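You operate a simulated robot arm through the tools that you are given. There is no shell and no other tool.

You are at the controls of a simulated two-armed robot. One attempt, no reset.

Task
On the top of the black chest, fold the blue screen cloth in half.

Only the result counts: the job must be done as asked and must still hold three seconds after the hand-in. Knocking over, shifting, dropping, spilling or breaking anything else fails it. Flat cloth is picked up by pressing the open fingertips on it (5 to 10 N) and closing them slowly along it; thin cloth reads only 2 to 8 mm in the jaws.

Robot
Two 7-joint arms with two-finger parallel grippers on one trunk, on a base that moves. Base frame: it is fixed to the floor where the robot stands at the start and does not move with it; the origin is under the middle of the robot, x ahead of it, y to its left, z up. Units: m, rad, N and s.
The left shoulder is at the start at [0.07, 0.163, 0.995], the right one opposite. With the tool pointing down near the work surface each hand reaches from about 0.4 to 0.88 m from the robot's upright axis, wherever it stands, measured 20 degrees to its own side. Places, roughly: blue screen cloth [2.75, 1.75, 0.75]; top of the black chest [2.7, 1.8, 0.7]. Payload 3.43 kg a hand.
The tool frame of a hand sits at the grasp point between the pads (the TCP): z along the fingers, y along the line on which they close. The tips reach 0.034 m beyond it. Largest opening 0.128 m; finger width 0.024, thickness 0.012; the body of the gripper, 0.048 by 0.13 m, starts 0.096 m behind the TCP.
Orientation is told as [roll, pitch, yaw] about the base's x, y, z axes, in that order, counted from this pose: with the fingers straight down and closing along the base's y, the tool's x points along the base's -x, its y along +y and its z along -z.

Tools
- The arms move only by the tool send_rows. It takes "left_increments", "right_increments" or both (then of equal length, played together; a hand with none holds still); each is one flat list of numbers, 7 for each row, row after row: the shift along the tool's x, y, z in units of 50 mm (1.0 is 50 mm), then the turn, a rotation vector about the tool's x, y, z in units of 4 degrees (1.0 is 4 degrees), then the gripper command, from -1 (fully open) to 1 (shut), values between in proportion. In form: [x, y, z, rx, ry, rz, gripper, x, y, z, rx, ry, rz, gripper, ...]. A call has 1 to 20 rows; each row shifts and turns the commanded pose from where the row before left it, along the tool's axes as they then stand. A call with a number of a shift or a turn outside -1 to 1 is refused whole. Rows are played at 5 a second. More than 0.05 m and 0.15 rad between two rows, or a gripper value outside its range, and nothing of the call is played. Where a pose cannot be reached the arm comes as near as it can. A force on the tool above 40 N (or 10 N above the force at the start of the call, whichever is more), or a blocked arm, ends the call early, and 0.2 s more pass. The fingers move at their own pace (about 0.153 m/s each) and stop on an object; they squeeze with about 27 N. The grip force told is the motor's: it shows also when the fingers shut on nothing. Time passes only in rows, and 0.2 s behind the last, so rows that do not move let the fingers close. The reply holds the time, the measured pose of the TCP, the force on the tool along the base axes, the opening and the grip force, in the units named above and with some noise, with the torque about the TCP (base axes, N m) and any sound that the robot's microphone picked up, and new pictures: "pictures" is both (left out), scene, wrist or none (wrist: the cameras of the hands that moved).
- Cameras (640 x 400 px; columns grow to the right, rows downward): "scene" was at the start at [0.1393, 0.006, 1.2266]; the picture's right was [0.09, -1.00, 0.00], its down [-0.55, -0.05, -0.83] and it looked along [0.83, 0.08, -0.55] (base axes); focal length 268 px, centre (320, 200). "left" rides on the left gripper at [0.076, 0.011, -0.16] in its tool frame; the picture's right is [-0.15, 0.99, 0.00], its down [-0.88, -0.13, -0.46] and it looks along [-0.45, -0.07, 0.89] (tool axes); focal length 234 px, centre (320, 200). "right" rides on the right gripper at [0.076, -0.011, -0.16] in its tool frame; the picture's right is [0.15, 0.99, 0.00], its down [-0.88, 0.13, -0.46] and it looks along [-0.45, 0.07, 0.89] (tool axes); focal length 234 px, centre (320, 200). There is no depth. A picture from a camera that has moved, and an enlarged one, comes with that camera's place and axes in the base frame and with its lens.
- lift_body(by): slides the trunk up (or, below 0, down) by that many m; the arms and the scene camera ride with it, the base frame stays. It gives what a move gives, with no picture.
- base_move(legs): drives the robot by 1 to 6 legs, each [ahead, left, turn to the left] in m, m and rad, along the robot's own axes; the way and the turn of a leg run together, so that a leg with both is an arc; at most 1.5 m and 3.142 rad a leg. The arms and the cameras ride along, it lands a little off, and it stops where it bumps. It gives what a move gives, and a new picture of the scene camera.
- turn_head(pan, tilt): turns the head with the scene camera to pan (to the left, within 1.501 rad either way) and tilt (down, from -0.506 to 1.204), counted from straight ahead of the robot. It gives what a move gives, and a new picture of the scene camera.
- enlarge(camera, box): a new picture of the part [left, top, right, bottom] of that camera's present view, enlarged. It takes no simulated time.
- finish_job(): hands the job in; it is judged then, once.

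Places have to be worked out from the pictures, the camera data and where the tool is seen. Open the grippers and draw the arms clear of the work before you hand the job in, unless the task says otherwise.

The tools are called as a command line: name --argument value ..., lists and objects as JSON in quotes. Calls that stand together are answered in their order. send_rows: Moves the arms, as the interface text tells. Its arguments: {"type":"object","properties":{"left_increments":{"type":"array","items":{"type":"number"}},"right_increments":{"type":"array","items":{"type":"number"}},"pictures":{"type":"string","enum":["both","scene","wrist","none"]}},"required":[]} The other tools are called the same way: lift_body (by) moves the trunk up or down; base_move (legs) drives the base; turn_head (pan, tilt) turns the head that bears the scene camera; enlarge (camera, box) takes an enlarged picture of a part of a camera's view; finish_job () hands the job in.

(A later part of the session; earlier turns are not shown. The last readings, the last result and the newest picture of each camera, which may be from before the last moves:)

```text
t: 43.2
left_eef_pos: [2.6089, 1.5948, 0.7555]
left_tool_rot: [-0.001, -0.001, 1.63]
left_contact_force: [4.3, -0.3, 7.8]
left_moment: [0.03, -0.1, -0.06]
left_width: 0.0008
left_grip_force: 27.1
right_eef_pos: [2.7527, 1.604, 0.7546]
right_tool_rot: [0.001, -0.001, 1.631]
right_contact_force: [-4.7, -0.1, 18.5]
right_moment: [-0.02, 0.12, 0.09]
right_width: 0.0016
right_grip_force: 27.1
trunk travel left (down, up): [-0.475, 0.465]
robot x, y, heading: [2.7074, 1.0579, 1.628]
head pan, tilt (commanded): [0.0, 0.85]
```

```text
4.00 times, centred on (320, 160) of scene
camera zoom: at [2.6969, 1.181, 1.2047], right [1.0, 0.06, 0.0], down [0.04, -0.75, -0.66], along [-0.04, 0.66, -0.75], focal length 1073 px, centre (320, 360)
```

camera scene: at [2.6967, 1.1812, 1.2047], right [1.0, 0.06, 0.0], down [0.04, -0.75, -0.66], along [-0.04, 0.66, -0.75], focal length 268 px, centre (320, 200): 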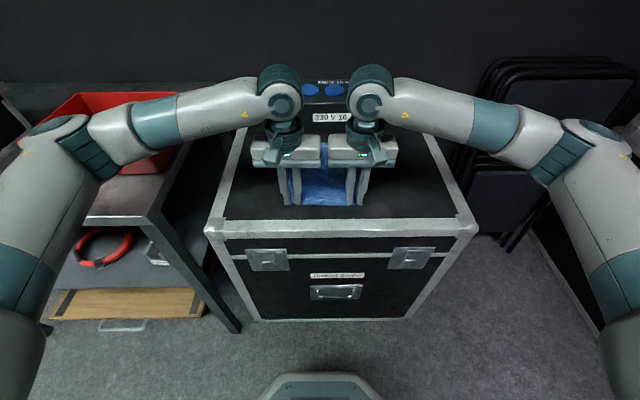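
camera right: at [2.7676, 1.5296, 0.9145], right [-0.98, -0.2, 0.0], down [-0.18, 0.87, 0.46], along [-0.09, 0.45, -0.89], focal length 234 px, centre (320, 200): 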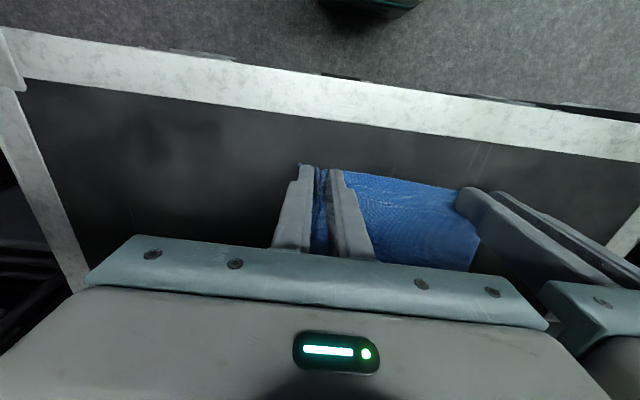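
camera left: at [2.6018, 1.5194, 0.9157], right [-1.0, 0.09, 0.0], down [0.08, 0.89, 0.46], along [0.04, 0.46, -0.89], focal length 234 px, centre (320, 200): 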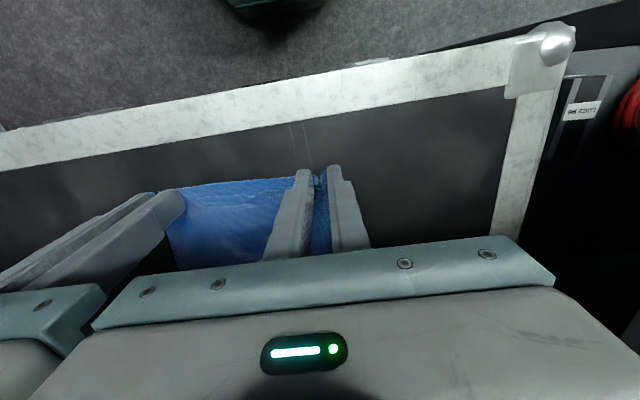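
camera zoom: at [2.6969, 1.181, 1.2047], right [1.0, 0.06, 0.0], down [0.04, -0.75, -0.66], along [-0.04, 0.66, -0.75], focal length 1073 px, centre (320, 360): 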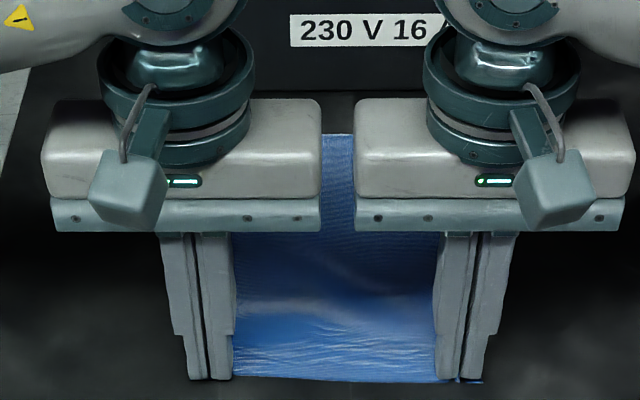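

The left jaws read 0.8 mm (likely empty), the right 1.6 mm with some blue between the tips. I lift both 15 mm to see what is held.

send_rows --left_increments '[0, 0, -0.15, 0, 0, 0, 1, 0, 0, -0.15, 0, 0, 0, 1]' --right_increments '[0, 0, -0.15, 0, 0, 0, 1, 0, 0, -0.15, 0, 0, 0, 1]' --pictures "wrist"

enlarge --camera "scene" --box '[240, 110, 400, 210]'

```text
t: 43.8
left_eef_pos: [2.6067, 1.5953, 0.7693]
left_tool_rot: [0.0, 0.0, 1.63]
left_contact_force: [3.0, 0.6, -0.3]
left_moment: [0.01, -0.08, -0.03]
left_width: 0.0007
left_grip_force: 26.8
right_eef_pos: [2.7525, 1.6039, 0.7676]
right_tool_rot: [0.0, 0.001, 1.631]
right_contact_force: [-3.9, -0.2, -0.5]
right_moment: [-0.03, 0.06, 0.02]
right_width: 0.0016
right_grip_force: 27.0
trunk travel left (down, up): [-0.475, 0.465]
robot x, y, heading: [2.7022, 1.0553, 1.628]
head pan, tilt (commanded): [0.0, 0.85]
camera right: at [2.7677, 1.5307, 0.9278], right [-0.98, -0.2, 0.0], down [-0.18, 0.87, 0.45], along [-0.09, 0.45, -0.89], focal length 234 px, centre (320, 200)
camera left: at [2.6017, 1.5203, 0.9293], right [-1.0, 0.09, 0.0], down [0.08, 0.89, 0.46], along [0.04, 0.45, -0.89], focal length 234 px, centre (320, 200)
```

right: 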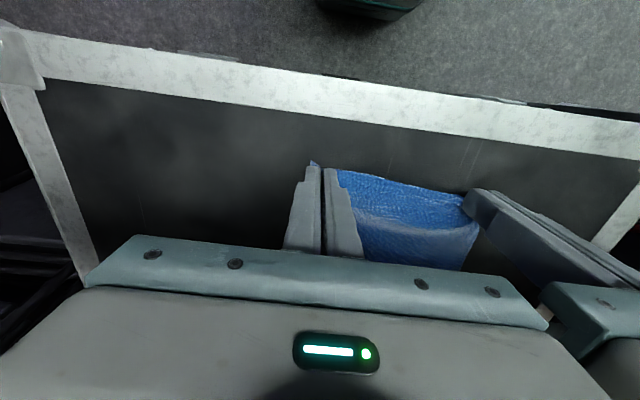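
left: 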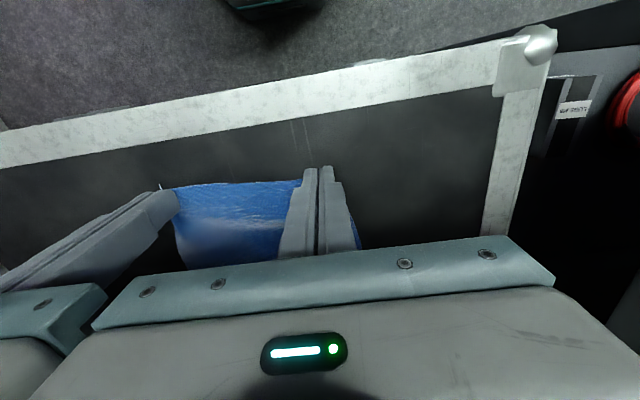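

```text
4.00 times, centred on (320, 160) of scene
camera zoom: at [2.6969, 1.1829, 1.2043], right [1.0, 0.06, 0.0], down [0.04, -0.75, -0.66], along [-0.04, 0.66, -0.75], focal length 1073 px, centre (320, 360)
```

zoom: 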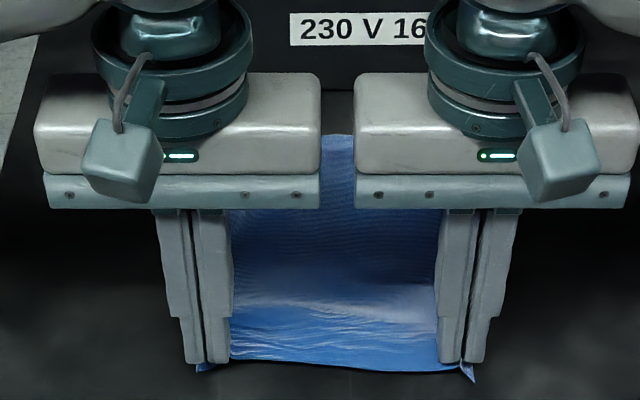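

Both jaws pull on the cloth (±3–4 N sideways) and the near edge has risen with them. I ease the tension by bringing each hand 3 mm inward, lift another 20 mm and look closely.

send_rows --left_increments '[0, -0.03, 0, 0, 0, 0, 1, 0, -0.03, -0.1, 0, 0, 0, 1, 0, 0, -0.15, 0, 0, 0, 1, 0, 0, -0.15, 0, 0, 0, 1]' --right_increments '[0, 0.03, 0, 0, 0, 0, 1, 0, 0.03, -0.1, 0, 0, 0, 1, 0, 0, -0.15, 0, 0, 0, 1, 0, 0, -0.15, 0, 0, 0, 1]' --pictures "none"

enlarge --camera "left" --box '[160, 130, 400, 280]'

enlarge --camera "right" --box '[240, 130, 480, 280]'

enlarge --camera "scene" --box '[240, 110, 400, 210]'

```text
t: 44.8
left_eef_pos: [2.6114, 1.5969, 0.7901]
left_tool_rot: [0.0, -0.001, 1.63]
left_contact_force: [-0.2, 0.2, -0.7]
left_moment: [-0.02, 0.01, -0.05]
left_width: 0.0008
left_grip_force: 26.8
right_eef_pos: [2.7505, 1.6046, 0.7895]
right_tool_rot: [0.001, -0.001, 1.628]
right_contact_force: [-0.2, 0.3, -0.3]
right_moment: [0.01, 0.02, 0.0]
right_width: 0.0018
right_grip_force: 27.0
trunk travel left (down, up): [-0.475, 0.465]
robot x, y, heading: [2.7031, 1.054, 1.634]
head pan, tilt (commanded): [0.0, 0.85]
```

```text
2.67 times, centred on (280, 205) of left
camera zoom: at [2.6051, 1.5212, 0.95], right [-1.0, 0.09, 0.0], down [0.08, 0.89, 0.46], along [0.04, 0.45, -0.89], focal length 624 px, centre (427, 187)
```

zoom: 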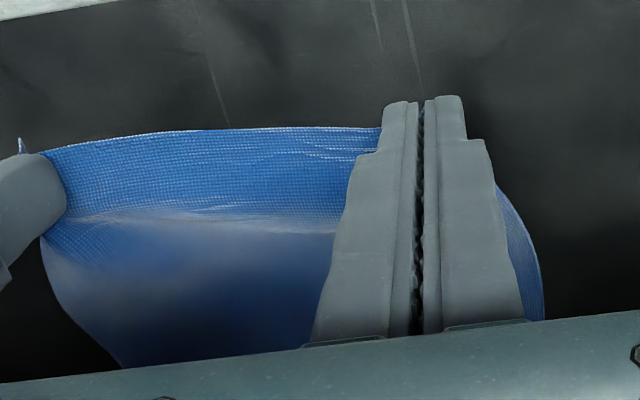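

```text
2.67 times, centred on (360, 205) of right
camera zoom: at [2.766, 1.5301, 0.949], right [-0.98, -0.2, 0.0], down [-0.18, 0.87, 0.46], along [-0.09, 0.45, -0.89], focal length 624 px, centre (213, 187)
```

zoom: 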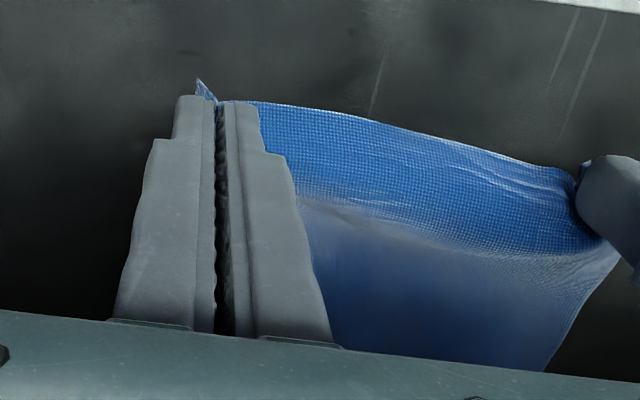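

```text
4.00 times, centred on (320, 160) of scene
camera zoom: at [2.697, 1.1829, 1.2044], right [1.0, 0.06, 0.0], down [0.04, -0.75, -0.66], along [-0.04, 0.66, -0.75], focal length 1073 px, centre (320, 360)
```

zoom: 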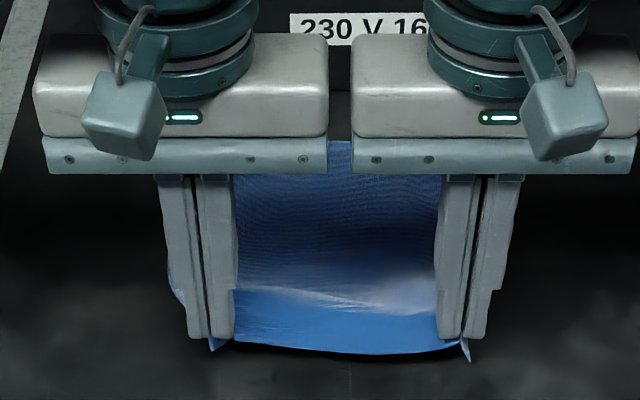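

Both corners are held and the near edge has lifted cleanly. I now carry the edge up along an arc toward the far side, slowly, first half only, starting to tilt the hands so that the fingertips lean back toward the robot.

send_rows --left_increments '[-0.11, 0, -0.2, 0, 0, 0, 1, -0.11, 0, -0.2, 0, 0, 0, 1, -0.17, 0, -0.18, 0, 0, 0, 1, -0.17, 0, -0.18, 0, 0, 0, 1, -0.231, 0, -0.139, 0, 0.5, 0, 1, -0.231, 0, -0.139, 0, 0.5, 0, 1, -0.255, 0, -0.096, 0, 0.5, 0, 1, -0.255, 0, -0.096, 0, 0.5, 0, 1, -0.264, 0, -0.063, 0, 0.5, 0, 1, -0.264, 0, -0.063, 0, 0.5, 0, 1]' --right_increments '[-0.11, 0, -0.2, 0, 0, 0, 1, -0.11, 0, -0.2, 0, 0, 0, 1, -0.17, 0, -0.18, 0, 0, 0, 1, -0.17, 0, -0.18, 0, 0, 0, 1, -0.231, 0, -0.139, 0, 0.5, 0, 1, -0.231, 0, -0.139, 0, 0.5, 0, 1, -0.255, 0, -0.096, 0, 0.5, 0, 1, -0.255, 0, -0.096, 0, 0.5, 0, 1, -0.264, 0, -0.063, 0, 0.5, 0, 1, -0.264, 0, -0.063, 0, 0.5, 0, 1]' --pictures "both"

enlarge --camera "scene" --box '[240, 90, 400, 210]'

```text
t: 47.0
left_eef_pos: [2.6039, 1.7013, 0.8493]
left_tool_rot: [-0.001, 0.212, 1.629]
left_contact_force: [-0.3, 0.2, -0.7]
left_moment: [-0.01, -0.01, -0.01]
left_width: 0.0007
left_grip_force: 26.6
right_eef_pos: [2.7449, 1.7086, 0.8495]
right_tool_rot: [0.0, 0.211, 1.63]
right_contact_force: [-0.9, 0.6, 0.4]
right_moment: [-0.01, -0.03, 0.02]
right_width: 0.0015
right_grip_force: 27.3
trunk travel left (down, up): [-0.475, 0.465]
robot x, y, heading: [2.7021, 1.057, 1.629]
head pan, tilt (commanded): [0.0, 0.85]
camera scene: at [2.697, 1.1836, 1.2043], right [1.0, 0.06, 0.0], down [0.04, -0.75, -0.66], along [-0.04, 0.66, -0.75], focal length 268 px, centre (320, 200)
camera right: at [2.7569, 1.6699, 1.0213], right [-0.98, -0.2, 0.03], down [-0.19, 0.95, 0.26], along [-0.08, 0.25, -0.96], focal length 234 px, centre (320, 200)
camera left: at [2.596, 1.6609, 1.0223], right [-1.0, 0.08, -0.03], down [0.07, 0.96, 0.26], along [0.05, 0.26, -0.96], focal length 234 px, centre (320, 200)
```

scene: 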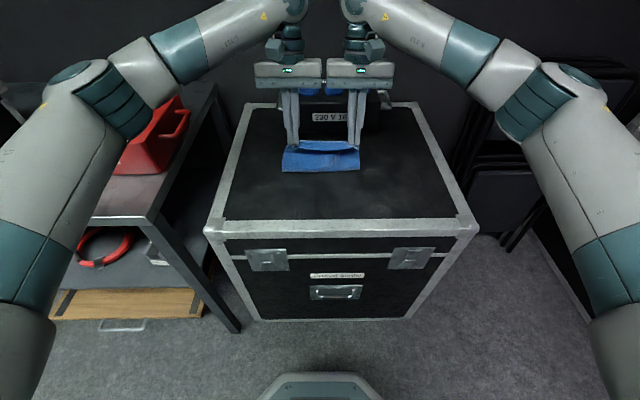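
right: 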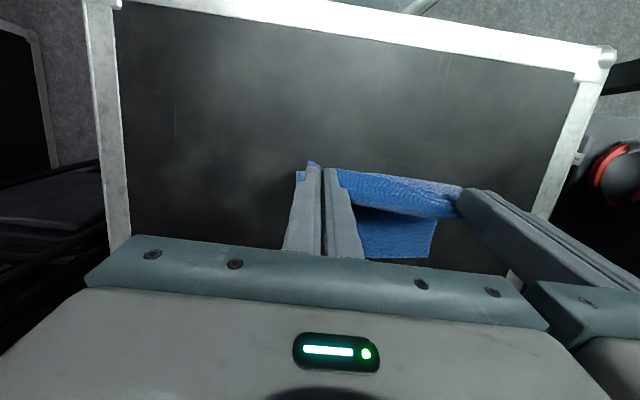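
left: 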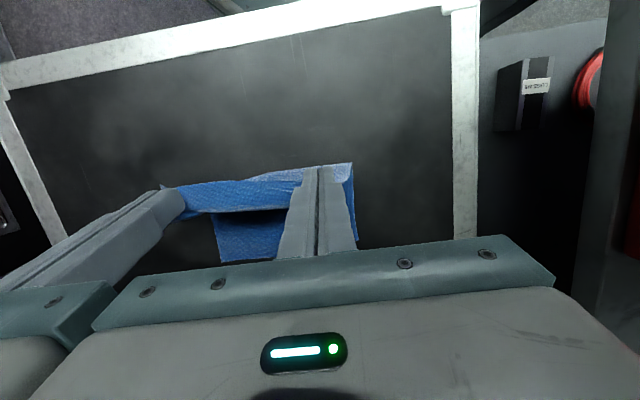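

```text
3.33 times, centred on (320, 150) of scene
camera zoom: at [2.697, 1.1836, 1.2043], right [1.0, 0.06, 0.0], down [0.04, -0.75, -0.66], along [-0.04, 0.66, -0.75], focal length 894 px, centre (320, 367)
```

zoom: 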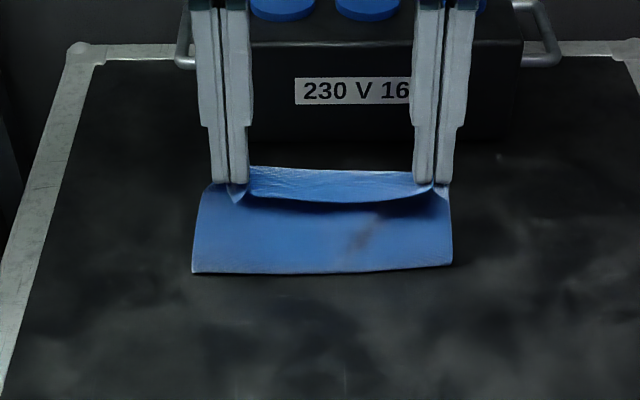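

The sheet rises neatly from the fold line at about mid-length, both corners held. I go on with the second half of the arc, forward and down, tilting to ~32°.

send_rows --left_increments '[-0.27, 0, -0.032, 0, 0.5, 0, 1, -0.27, 0, -0.032, 0, 0.5, 0, 1, -0.255, 0, 0.016, 0, 0.5, 0, 1, -0.255, 0, 0.016, 0, 0.5, 0, 1, -0.234, 0, 0.061, 0, 0.5, 0, 1, -0.234, 0, 0.061, 0, 0.5, 0, 1, -0.222, 0, 0.108, 0, 0.5, 0, 1, -0.222, 0, 0.108, 0, 0.5, 0, 1]' --right_increments '[-0.27, 0, -0.032, 0, 0.5, 0, 1, -0.27, 0, -0.032, 0, 0.5, 0, 1, -0.255, 0, 0.016, 0, 0.5, 0, 1, -0.255, 0, 0.016, 0, 0.5, 0, 1, -0.234, 0, 0.061, 0, 0.5, 0, 1, -0.234, 0, 0.061, 0, 0.5, 0, 1, -0.222, 0, 0.108, 0, 0.5, 0, 1, -0.222, 0, 0.108, 0, 0.5, 0, 1]' --pictures "both"

enlarge --camera "scene" --box '[240, 90, 400, 210]'

```text
t: 48.8
left_eef_pos: [2.6042, 1.7432, 0.8095]
left_tool_rot: [-0.001, 0.492, 1.628]
left_contact_force: [-0.4, 0.3, 0.1]
left_moment: [0.03, -0.04, 0.03]
left_width: 0.0007
left_grip_force: 27.2
left hand out of reach, approached as far as the arm can: row 7, 8
right_eef_pos: [2.7343, 1.7668, 0.8131]
right_tool_rot: [-0.003, 0.488, 1.63]
right_contact_force: [-0.5, -0.2, -0.1]
right_moment: [0.02, -0.06, 0.01]
right_width: 0.0017
right_grip_force: 26.9
right hand out of reach, approached as far as the arm can: row 7, 8
trunk travel left (down, up): [-0.475, 0.465]
robot x, y, heading: [2.7057, 1.0541, 1.625]
head pan, tilt (commanded): [0.0, 0.85]
camera scene: at [2.6945, 1.1834, 1.2044], right [1.0, 0.06, 0.0], down [0.05, -0.75, -0.66], along [-0.04, 0.66, -0.75], focal length 268 px, centre (320, 200)
camera right: at [2.7428, 1.776, 0.9897], right [-0.98, -0.19, 0.07], down [-0.19, 0.98, -0.01], along [-0.06, -0.02, -1.0], focal length 234 px, centre (320, 200)
camera left: at [2.5923, 1.752, 0.9862], right [-0.99, 0.07, -0.07], down [0.07, 1.0, -0.01], along [0.07, -0.02, -1.0], focal length 234 px, centre (320, 200)
```

scene: 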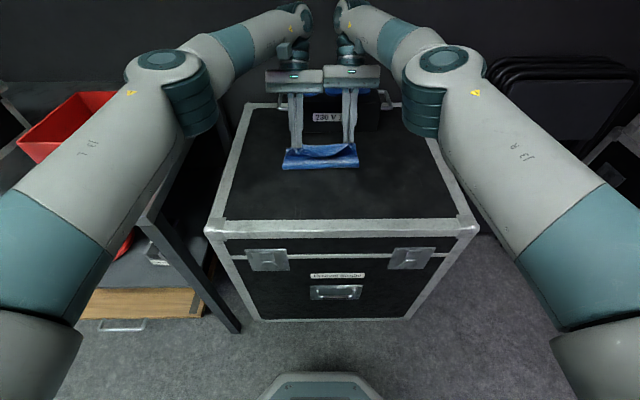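
right: 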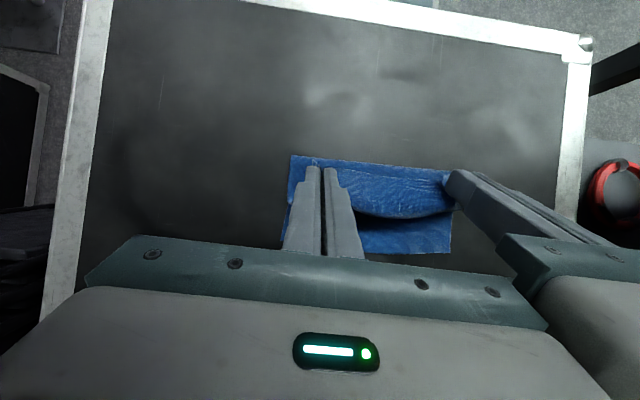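
left: 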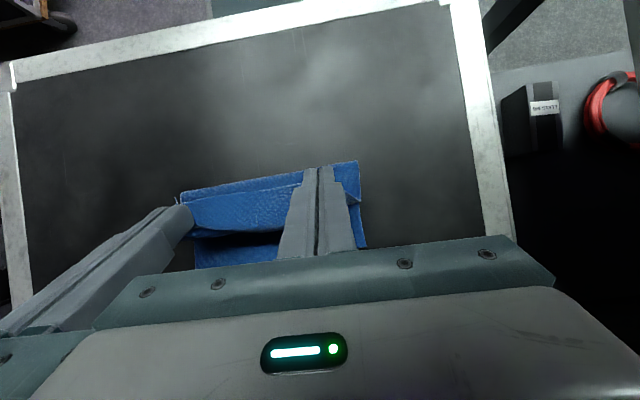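

```text
3.33 times, centred on (320, 150) of scene
camera zoom: at [2.6945, 1.1834, 1.2044], right [1.0, 0.06, 0.0], down [0.05, -0.75, -0.66], along [-0.04, 0.66, -0.75], focal length 894 px, centre (320, 367)
```

zoom: 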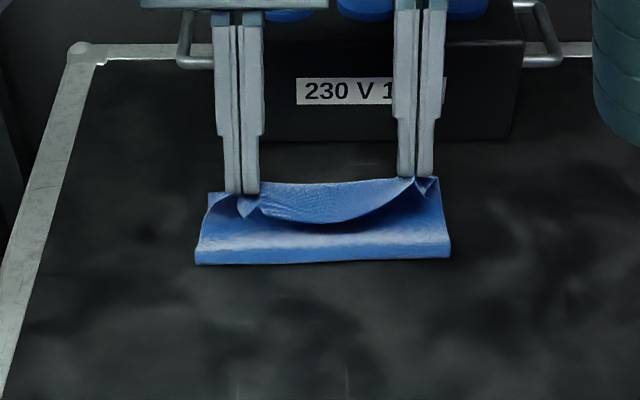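

The hands hit their reach limit at this tilt and drew together (13 cm apart), though both corners are still held and the sheet is folding well. I take the tilt back to ~12° in place, which frees reach.

send_rows --left_increments '[0.013, 0, 0.0, 0, -0.8, 0, 1, 0.013, 0, 0.0, 0, -0.8, 0, 1, 0.013, 0, 0.0, 0, -0.8, 0, 1, 0.013, 0, 0.0, 0, -0.8, 0, 1, 0.013, 0, 0.0, 0, -0.8, 0, 1]' --right_increments '[0.013, 0, 0.0, 0, -0.8, 0, 1, 0.013, 0, 0.0, 0, -0.8, 0, 1, 0.013, 0, 0.0, 0, -0.8, 0, 1, 0.013, 0, 0.0, 0, -0.8, 0, 1, 0.013, 0, 0.0, 0, -0.8, 0, 1]' --pictures "both"

enlarge --camera "scene" --box '[240, 90, 400, 210]'

```text
t: 50.0
left_eef_pos: [2.6044, 1.7398, 0.8099]
left_tool_rot: [0.001, 0.207, 1.63]
left_contact_force: [-0.5, -0.9, -0.1]
left_moment: [0.02, 0.04, -0.02]
left_width: 0.0006
left_grip_force: 26.4
right_eef_pos: [2.7361, 1.7637, 0.8158]
right_tool_rot: [0.0, 0.209, 1.628]
right_contact_force: [-0.2, -0.4, -0.3]
right_moment: [0.0, -0.02, 0.02]
right_width: 0.0019
right_grip_force: 27.3
trunk travel left (down, up): [-0.475, 0.465]
robot x, y, heading: [2.702, 1.0568, 1.631]
head pan, tilt (commanded): [0.0, 0.85]
camera scene: at [2.6972, 1.1827, 1.2045], right [1.0, 0.06, 0.0], down [0.04, -0.75, -0.66], along [-0.04, 0.66, -0.75], focal length 268 px, centre (320, 200)
camera right: at [2.7491, 1.7232, 0.9866], right [-0.98, -0.2, 0.03], down [-0.19, 0.95, 0.26], along [-0.08, 0.25, -0.96], focal length 234 px, centre (320, 200)
camera left: at [2.5968, 1.6991, 0.9839], right [-1.0, 0.08, -0.03], down [0.07, 0.96, 0.26], along [0.05, 0.26, -0.96], focal length 234 px, centre (320, 200)
```

scene: 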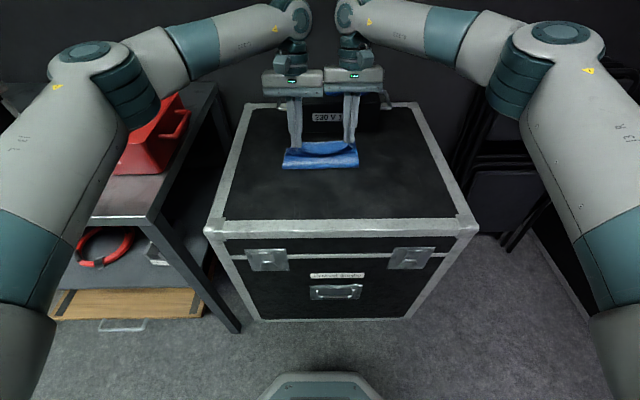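
right: 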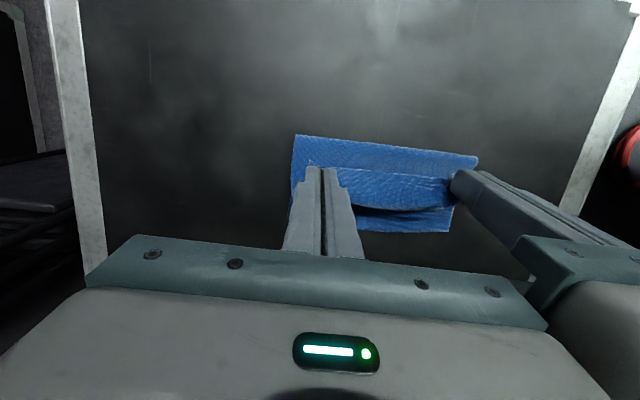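
left: 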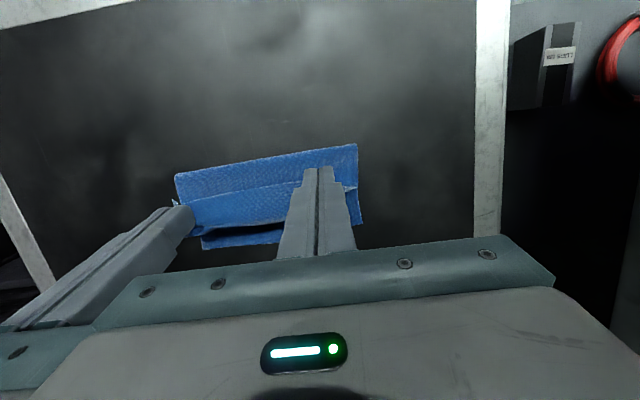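

```text
3.33 times, centred on (320, 150) of scene
camera zoom: at [2.6972, 1.1827, 1.2045], right [1.0, 0.06, 0.0], down [0.04, -0.75, -0.66], along [-0.04, 0.66, -0.75], focal length 894 px, centre (320, 367)
```

zoom: 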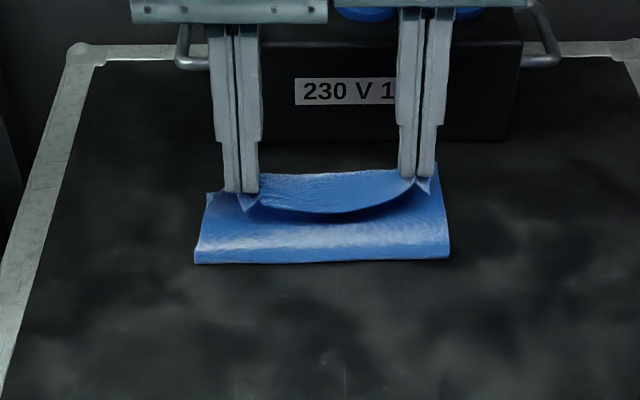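

The fold is well formed with the crease near mid-length; the commanded poses now start from the real ones (left lags the right by 16 mm). I level both hands to the same place, spread them back to 14 cm and go forward and down to about 35 mm above the chest.

send_rows --left_increments '[-0.137, 0.013, 0.074, 0, -0.4, 0, 1, -0.137, 0.013, 0.074, 0, -0.4, 0, 1, -0.137, 0.013, 0.074, 0, -0.4, 0, 1, -0.137, 0.013, 0.074, 0, -0.4, 0, 1, -0.137, 0.013, 0.074, 0, -0.4, 0, 1]' --right_increments '[-0.077, -0.02, 0.106, 0, -0.4, 0, 1, -0.077, -0.02, 0.106, 0, -0.4, 0, 1, -0.077, -0.02, 0.106, 0, -0.4, 0, 1, -0.077, -0.02, 0.106, 0, -0.4, 0, 1, -0.077, -0.02, 0.106, 0, -0.4, 0, 1]' --pictures "both"

enlarge --camera "scene" --box '[240, 90, 400, 210]'

```text
t: 51.2
left_eef_pos: [2.5998, 1.7722, 0.7881]
left_tool_rot: [0.0, 0.07, 1.63]
left_contact_force: [0.4, 0.2, -0.2]
left_moment: [0.02, -0.01, 0.0]
left_width: 0.0008
left_grip_force: 27.1
right_eef_pos: [2.7399, 1.7798, 0.7851]
right_tool_rot: [0.0, 0.071, 1.631]
right_contact_force: [0.4, 0.4, -1.1]
right_moment: [0.02, -0.03, 0.0]
right_width: 0.0017
right_grip_force: 26.7
trunk travel left (down, up): [-0.475, 0.465]
robot x, y, heading: [2.7083, 1.0536, 1.63]
head pan, tilt (commanded): [0.0, 0.85]
camera scene: at [2.6971, 1.1833, 1.2044], right [1.0, 0.06, 0.0], down [0.04, -0.75, -0.66], along [-0.04, 0.66, -0.75], focal length 268 px, centre (320, 200)
camera right: at [2.7541, 1.715, 0.9497], right [-0.98, -0.2, 0.01], down [-0.18, 0.9, 0.39], along [-0.09, 0.38, -0.92], focal length 234 px, centre (320, 200)
camera left: at [2.5929, 1.708, 0.9522], right [-1.0, 0.09, -0.01], down [0.08, 0.92, 0.39], along [0.04, 0.39, -0.92], focal length 234 px, centre (320, 200)
```

scene: 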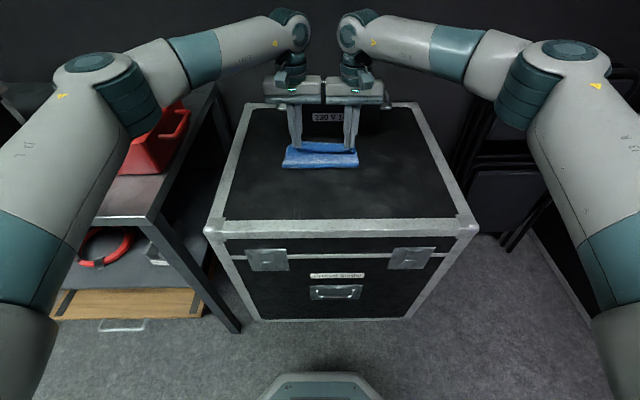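
right: 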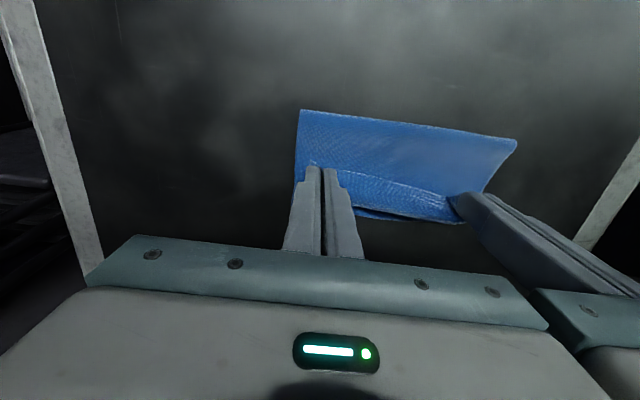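
left: 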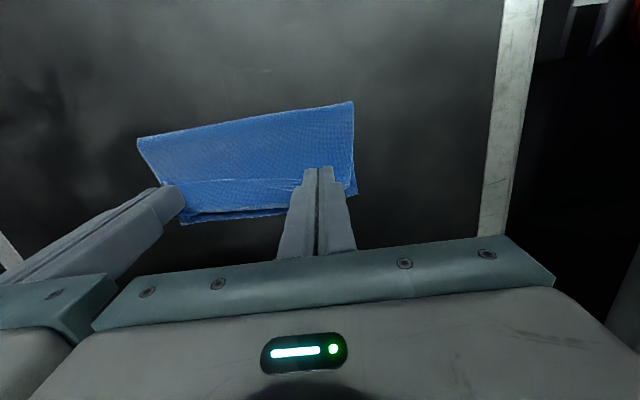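

```text
3.33 times, centred on (320, 150) of scene
camera zoom: at [2.6971, 1.1833, 1.2044], right [1.0, 0.06, 0.0], down [0.04, -0.75, -0.66], along [-0.04, 0.66, -0.75], focal length 894 px, centre (320, 367)
```

zoom: 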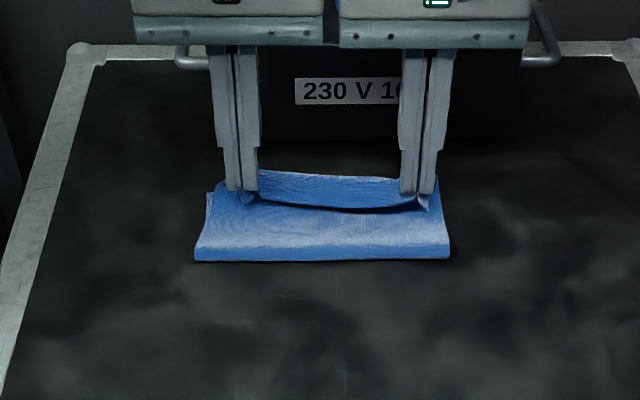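

The edge now rides just over the far part of the sheet, both corners at the same place. I lower to about 10 mm tip height while moving 10 mm forward.

send_rows --left_increments '[-0.077, 0, 0.141, 0, 0, 0, 1, -0.077, 0, 0.141, 0, 0, 0, 1, -0.077, 0, 0.141, 0, 0, 0, 1]' --right_increments '[-0.077, 0, 0.141, 0, 0, 0, 1, -0.077, 0, 0.141, 0, 0, 0, 1, -0.077, 0, 0.12, 0, 0, 0, 1]' --pictures "wrist"

enlarge --camera "scene" --box '[240, 90, 400, 210]'

```text
t: 52.0
left_eef_pos: [2.5984, 1.7827, 0.7656]
left_tool_rot: [0.0, 0.072, 1.632]
left_contact_force: [-0.2, 0.1, 0.1]
left_moment: [0.0, -0.01, -0.01]
left_width: 0.0007
left_grip_force: 27.3
right_eef_pos: [2.7396, 1.7892, 0.7636]
right_tool_rot: [0.001, 0.069, 1.631]
right_contact_force: [0.5, 0.7, -0.4]
right_moment: [-0.04, 0.0, -0.02]
right_width: 0.0017
right_grip_force: 27.2
trunk travel left (down, up): [-0.475, 0.465]
robot x, y, heading: [2.7092, 1.0568, 1.627]
head pan, tilt (commanded): [0.0, 0.85]
camera right: at [2.7531, 1.7258, 0.9284], right [-0.98, -0.2, 0.01], down [-0.18, 0.9, 0.39], along [-0.09, 0.38, -0.92], focal length 234 px, centre (320, 200)
camera left: at [2.5916, 1.7189, 0.9303], right [-1.0, 0.09, -0.01], down [0.08, 0.92, 0.39], along [0.04, 0.39, -0.92], focal length 234 px, centre (320, 200)
```

right: 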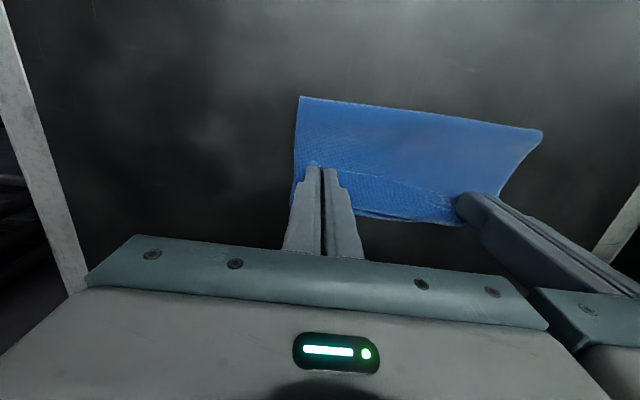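
left: 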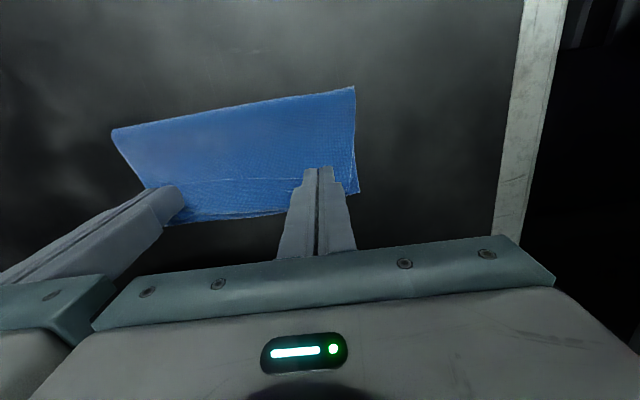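

```text
3.33 times, centred on (320, 150) of scene
camera zoom: at [2.6969, 1.1836, 1.2044], right [1.0, 0.06, 0.0], down [0.04, -0.75, -0.66], along [-0.04, 0.66, -0.75], focal length 894 px, centre (320, 367)
```

zoom: 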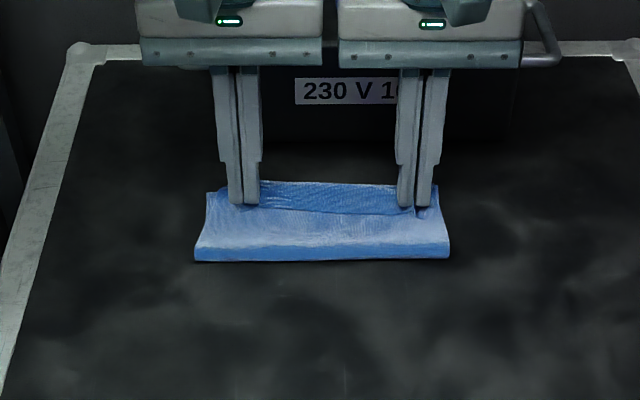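

I look closer at how the strip lies at the fingertips before letting go.

enlarge --camera "scene" --box '[280, 130, 370, 186]'

enlarge --camera "left" --box '[100, 70, 400, 250]'

enlarge --camera "right" --box '[260, 70, 560, 250]'

```text
7.11 times, centred on (325, 158) of scene
camera zoom: at [2.6969, 1.1836, 1.2044], right [1.0, 0.06, 0.0], down [0.04, -0.75, -0.66], along [-0.04, 0.66, -0.75], focal length 1907 px, centre (284, 499)
```

zoom: 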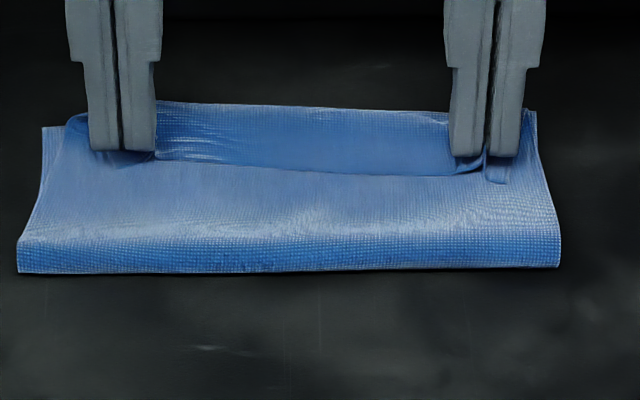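

```text
2.13 times, centred on (250, 160) of left
camera zoom: at [2.5916, 1.7189, 0.9303], right [-1.0, 0.09, -0.01], down [0.08, 0.92, 0.39], along [0.04, 0.39, -0.92], focal length 500 px, centre (469, 285)
```

zoom: 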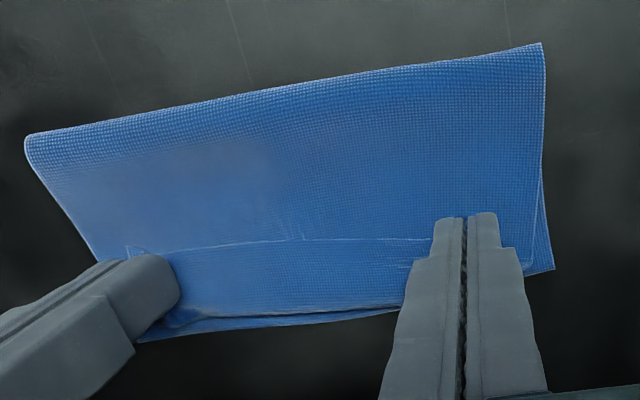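

```text
2.13 times, centred on (410, 160) of right
camera zoom: at [2.7531, 1.7258, 0.9284], right [-0.98, -0.2, 0.01], down [-0.18, 0.9, 0.39], along [-0.09, 0.38, -0.92], focal length 500 px, centre (128, 285)
```

zoom: 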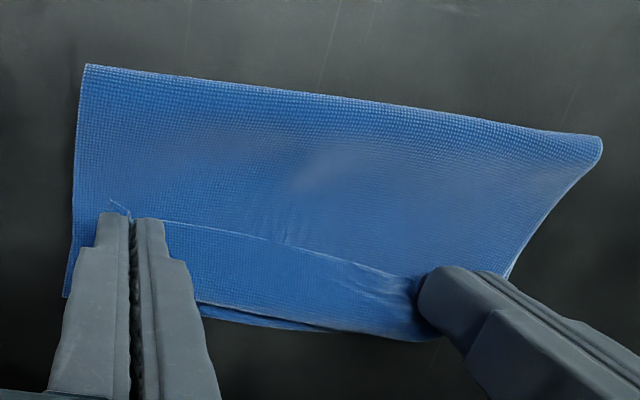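

The fold is well formed (crease ≈u 0.534, about 9 mm past the true middle), but the held strip is turned back like a hem. I draw the hands back 17 mm so the crease rolls to the middle, then check.

send_rows --left_increments '[0.085, 0, 0, 0, 0, 0, 1, 0.085, 0, 0, 0, 0, 0, 1, 0.085, 0, 0, 0, 0, 0, 1, 0.085, 0, 0, 0, 0, 0, 1]' --right_increments '[0.085, 0, 0, 0, 0, 0, 1, 0.085, 0, 0, 0, 0, 0, 1, 0.085, 0, 0, 0, 0, 0, 1, 0.085, 0, 0, 0, 0, 0, 1]' --pictures "wrist"

enlarge --camera "scene" --box '[280, 130, 370, 186]'

```text
t: 53.0
left_eef_pos: [2.5998, 1.766, 0.7681]
left_tool_rot: [0.002, 0.069, 1.63]
left_contact_force: [-0.8, -0.3, 0.4]
left_moment: [0.02, 0.01, 0.01]
left_width: 0.0009
left_grip_force: 26.8
right_eef_pos: [2.7405, 1.7724, 0.7647]
right_tool_rot: [0.0, 0.071, 1.632]
right_contact_force: [-0.5, -0.3, 0.7]
right_moment: [0.02, 0.0, 0.01]
right_width: 0.0015
right_grip_force: 27.3
trunk travel left (down, up): [-0.475, 0.465]
robot x, y, heading: [2.7056, 1.0591, 1.625]
head pan, tilt (commanded): [0.0, 0.85]
camera right: at [2.7541, 1.7088, 0.9297], right [-0.98, -0.2, 0.01], down [-0.18, 0.9, 0.39], along [-0.09, 0.38, -0.92], focal length 234 px, centre (320, 200)
camera left: at [2.593, 1.7012, 0.9322], right [-1.0, 0.09, -0.01], down [0.08, 0.92, 0.39], along [0.04, 0.39, -0.92], focal length 234 px, centre (320, 200)
```

right: 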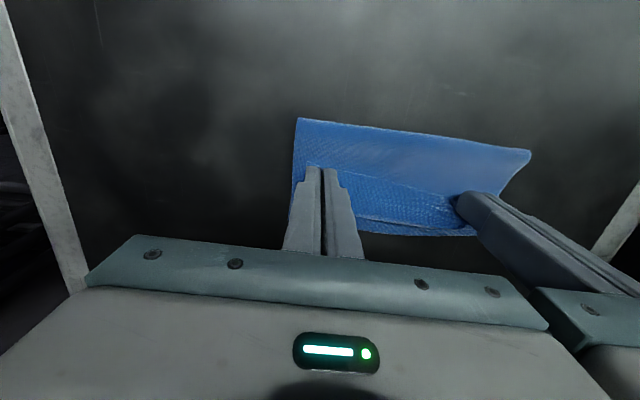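
left: 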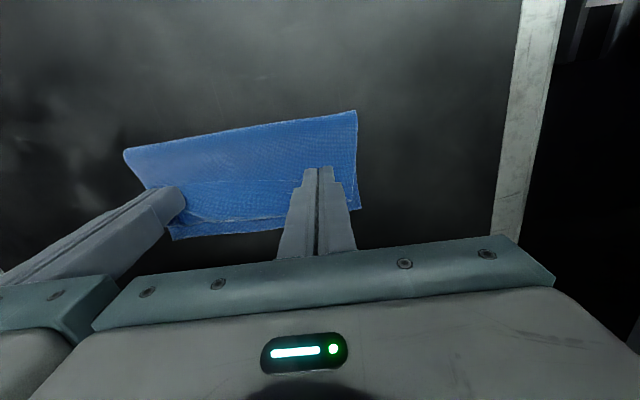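

```text
7.11 times, centred on (325, 158) of scene
camera zoom: at [2.697, 1.183, 1.2044], right [1.0, 0.06, 0.0], down [0.04, -0.75, -0.66], along [-0.04, 0.66, -0.75], focal length 1907 px, centre (284, 499)
```

zoom: 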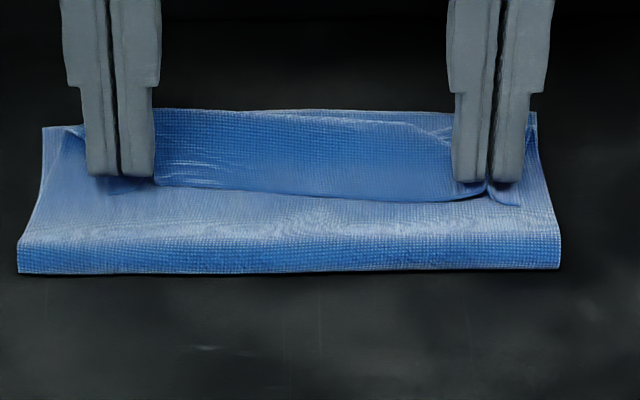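

The crease's front now sits at u≈0.53, which is right for edges meeting at the far edge. I let go with a small opening (3 cm) and see how the strip settles.

send_rows --left_increments '[0, 0, 0, 0, 0, 0, 0.8, 0, 0, 0, 0, 0, 0, 0.65, 0, 0, 0, 0, 0, 0, 0.53, 0, 0, 0, 0, 0, 0, 0.53]' --right_increments '[0, 0, 0, 0, 0, 0, 0.8, 0, 0, 0, 0, 0, 0, 0.65, 0, 0, 0, 0, 0, 0, 0.53, 0, 0, 0, 0, 0, 0, 0.53]' --pictures "wrist"

enlarge --camera "scene" --box '[280, 130, 370, 186]'

```text
t: 54.0
left_eef_pos: [2.5998, 1.7651, 0.768]
left_tool_rot: [0.0, 0.069, 1.631]
left_contact_force: [-0.8, -0.1, 0.4]
left_moment: [0.02, -0.01, 0.01]
left_width: 0.03
left_grip_force: 0.1
right_eef_pos: [2.7403, 1.7728, 0.7644]
right_tool_rot: [0.001, 0.071, 1.631]
right_contact_force: [-0.2, 0.0, -0.4]
right_moment: [0.01, 0.03, -0.01]
right_width: 0.0301
right_grip_force: 0.0
trunk travel left (down, up): [-0.475, 0.465]
robot x, y, heading: [2.7049, 1.054, 1.63]
head pan, tilt (commanded): [0.0, 0.85]
camera right: at [2.7542, 1.7089, 0.9297], right [-0.98, -0.2, 0.01], down [-0.18, 0.9, 0.39], along [-0.09, 0.38, -0.92], focal length 234 px, centre (320, 200)
camera left: at [2.5929, 1.7013, 0.9322], right [-1.0, 0.09, -0.01], down [0.08, 0.92, 0.39], along [0.04, 0.39, -0.92], focal length 234 px, centre (320, 200)
```

right: 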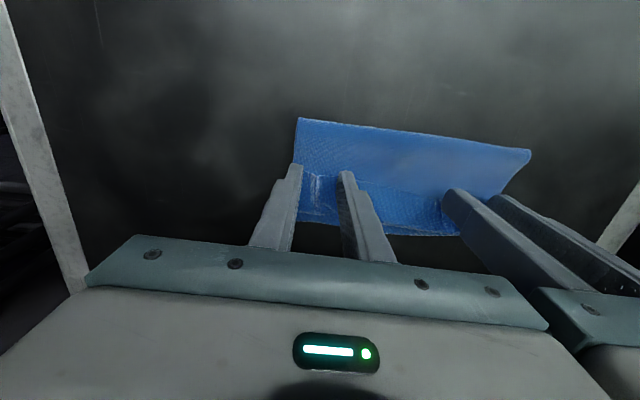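
left: 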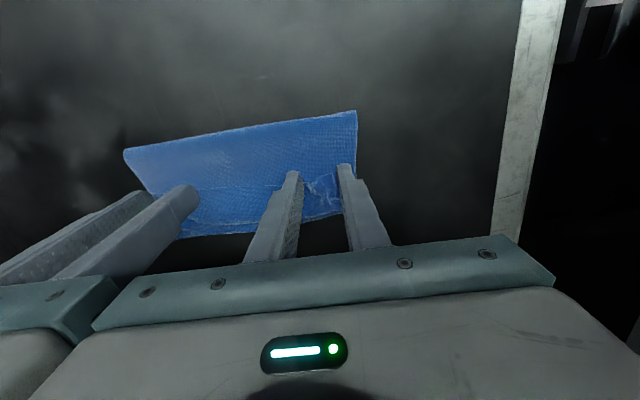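

```text
7.11 times, centred on (325, 158) of scene
camera zoom: at [2.6969, 1.1831, 1.2044], right [1.0, 0.06, 0.0], down [0.04, -0.75, -0.66], along [-0.04, 0.66, -0.75], focal length 1907 px, centre (284, 499)
```

zoom: 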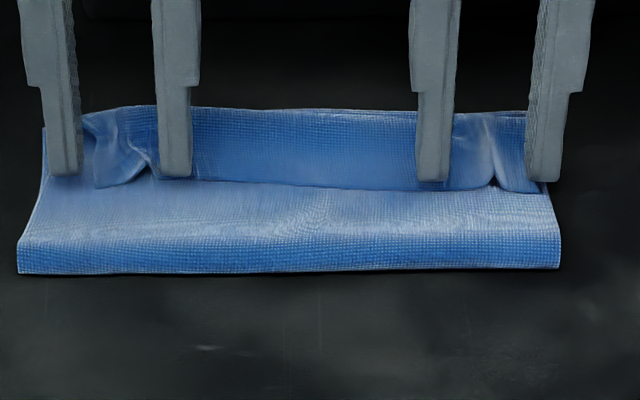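

The strip stays turned back as a hem, with the pinch ridges still standing between the open fingers. I look closely to plan a second pinch nearer its very edge.

enlarge --camera "left" --box '[220, 110, 420, 250]'

enlarge --camera "right" --box '[220, 110, 420, 250]'

```text
2.86 times, centred on (320, 180) of left
camera zoom: at [2.5929, 1.7013, 0.9322], right [-1.0, 0.09, -0.01], down [0.08, 0.92, 0.39], along [0.04, 0.39, -0.92], focal length 669 px, centre (320, 257)
```

zoom: 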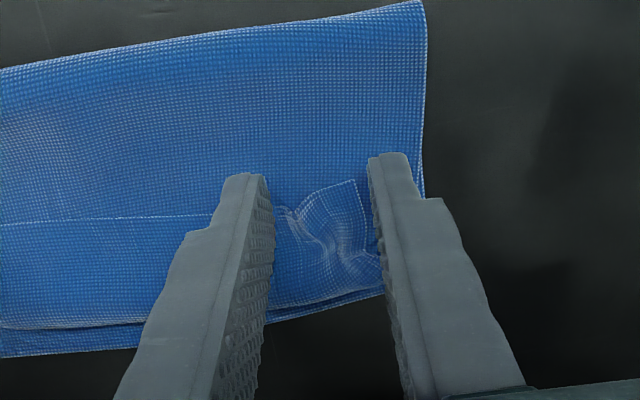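

```text
2.86 times, centred on (320, 180) of right
camera zoom: at [2.7542, 1.7089, 0.9297], right [-0.98, -0.2, 0.01], down [-0.18, 0.9, 0.39], along [-0.09, 0.38, -0.92], focal length 669 px, centre (320, 257)
```

zoom: 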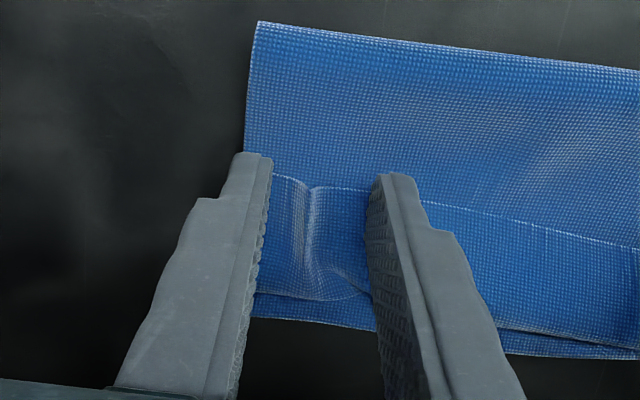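

The strip's edge runs close to the finger centres (3.5 cm hem, its turn at u≈0.622). I move the hands back a few mm so that only the front of the fingers covers the edge, lower to ~5 mm and close again on the standing ridges.

send_rows --left_increments '[0.06, 0, 0, 0, 0, 0, 0.5, 0, 0, 0.07, 0, 0, 0, 0.5, 0, 0, 0.07, 0, 0, 0, 0.5, 0, 0, 0, 0, 0, 0, 0.55, 0, 0, 0, 0, 0, 0, 0.65, 0, 0, 0, 0, 0, 0, 0.75, 0, 0, 0, 0, 0, 0, 0.85, 0, 0, 0, 0, 0, 0, 0.95, 0, 0, 0, 0, 0, 0, 1.0, 0, 0, 0, 0, 0, 0, 1.0, 0, 0, 0, 0, 0, 0, 1.0]' --right_increments '[0.1, 0, 0, 0, 0, 0, 0.5, 0, 0, 0.05, 0, 0, 0, 0.5, 0, 0, 0.05, 0, 0, 0, 0.5, 0, 0, 0, 0, 0, 0, 0.55, 0, 0, 0, 0, 0, 0, 0.65, 0, 0, 0, 0, 0, 0, 0.75, 0, 0, 0, 0, 0, 0, 0.85, 0, 0, 0, 0, 0, 0, 0.95, 0, 0, 0, 0, 0, 0, 1.0, 0, 0, 0, 0, 0, 0, 1.0, 0, 0, 0, 0, 0, 0, 1.0]' --pictures "none"

enlarge --camera "left" --box '[220, 110, 420, 250]'

enlarge --camera "right" --box '[220, 110, 420, 250]'

enlarge --camera "scene" --box '[280, 130, 370, 186]'

```text
t: 56.4
left_eef_pos: [2.6011, 1.763, 0.759]
left_tool_rot: [-0.002, 0.069, 1.631]
left_contact_force: [4.3, 0.6, 0.3]
left_moment: [0.04, -0.16, -0.03]
left_width: 0.0015
left_grip_force: 26.9
right_eef_pos: [2.7397, 1.7676, 0.7589]
right_tool_rot: [0.002, 0.068, 1.631]
right_contact_force: [-5.1, -0.1, -0.1]
right_moment: [-0.01, 0.17, 0.03]
right_width: 0.0015
right_grip_force: 27.2
trunk travel left (down, up): [-0.475, 0.465]
robot x, y, heading: [2.7, 1.0568, 1.633]
head pan, tilt (commanded): [0.0, 0.85]
```

```text
2.86 times, centred on (320, 180) of left
camera zoom: at [2.5942, 1.6981, 0.9247], right [-1.0, 0.09, -0.01], down [0.08, 0.92, 0.39], along [0.04, 0.39, -0.92], focal length 669 px, centre (320, 257)
```

zoom: 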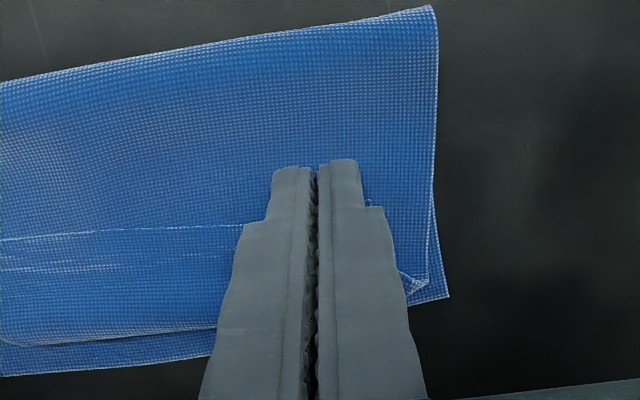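

```text
2.86 times, centred on (320, 180) of right
camera zoom: at [2.7539, 1.7036, 0.9245], right [-0.98, -0.2, 0.01], down [-0.18, 0.9, 0.39], along [-0.09, 0.38, -0.92], focal length 669 px, centre (320, 257)
```

zoom: 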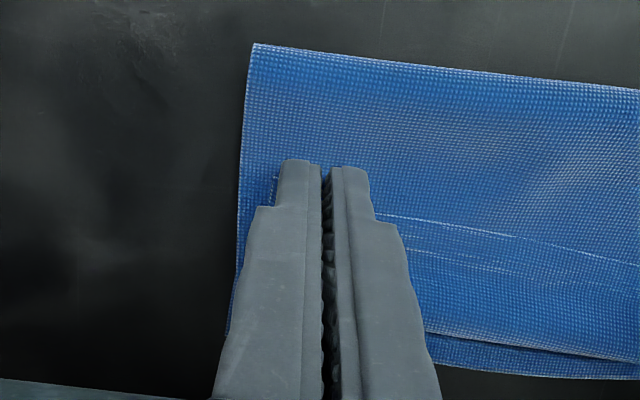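

```text
7.11 times, centred on (325, 158) of scene
camera zoom: at [2.6969, 1.1831, 1.2044], right [1.0, 0.06, 0.0], down [0.04, -0.75, -0.66], along [-0.04, 0.66, -0.75], focal length 1907 px, centre (284, 499)
```

zoom: 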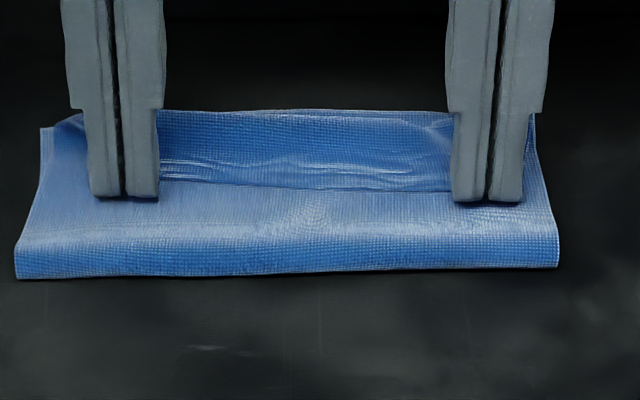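

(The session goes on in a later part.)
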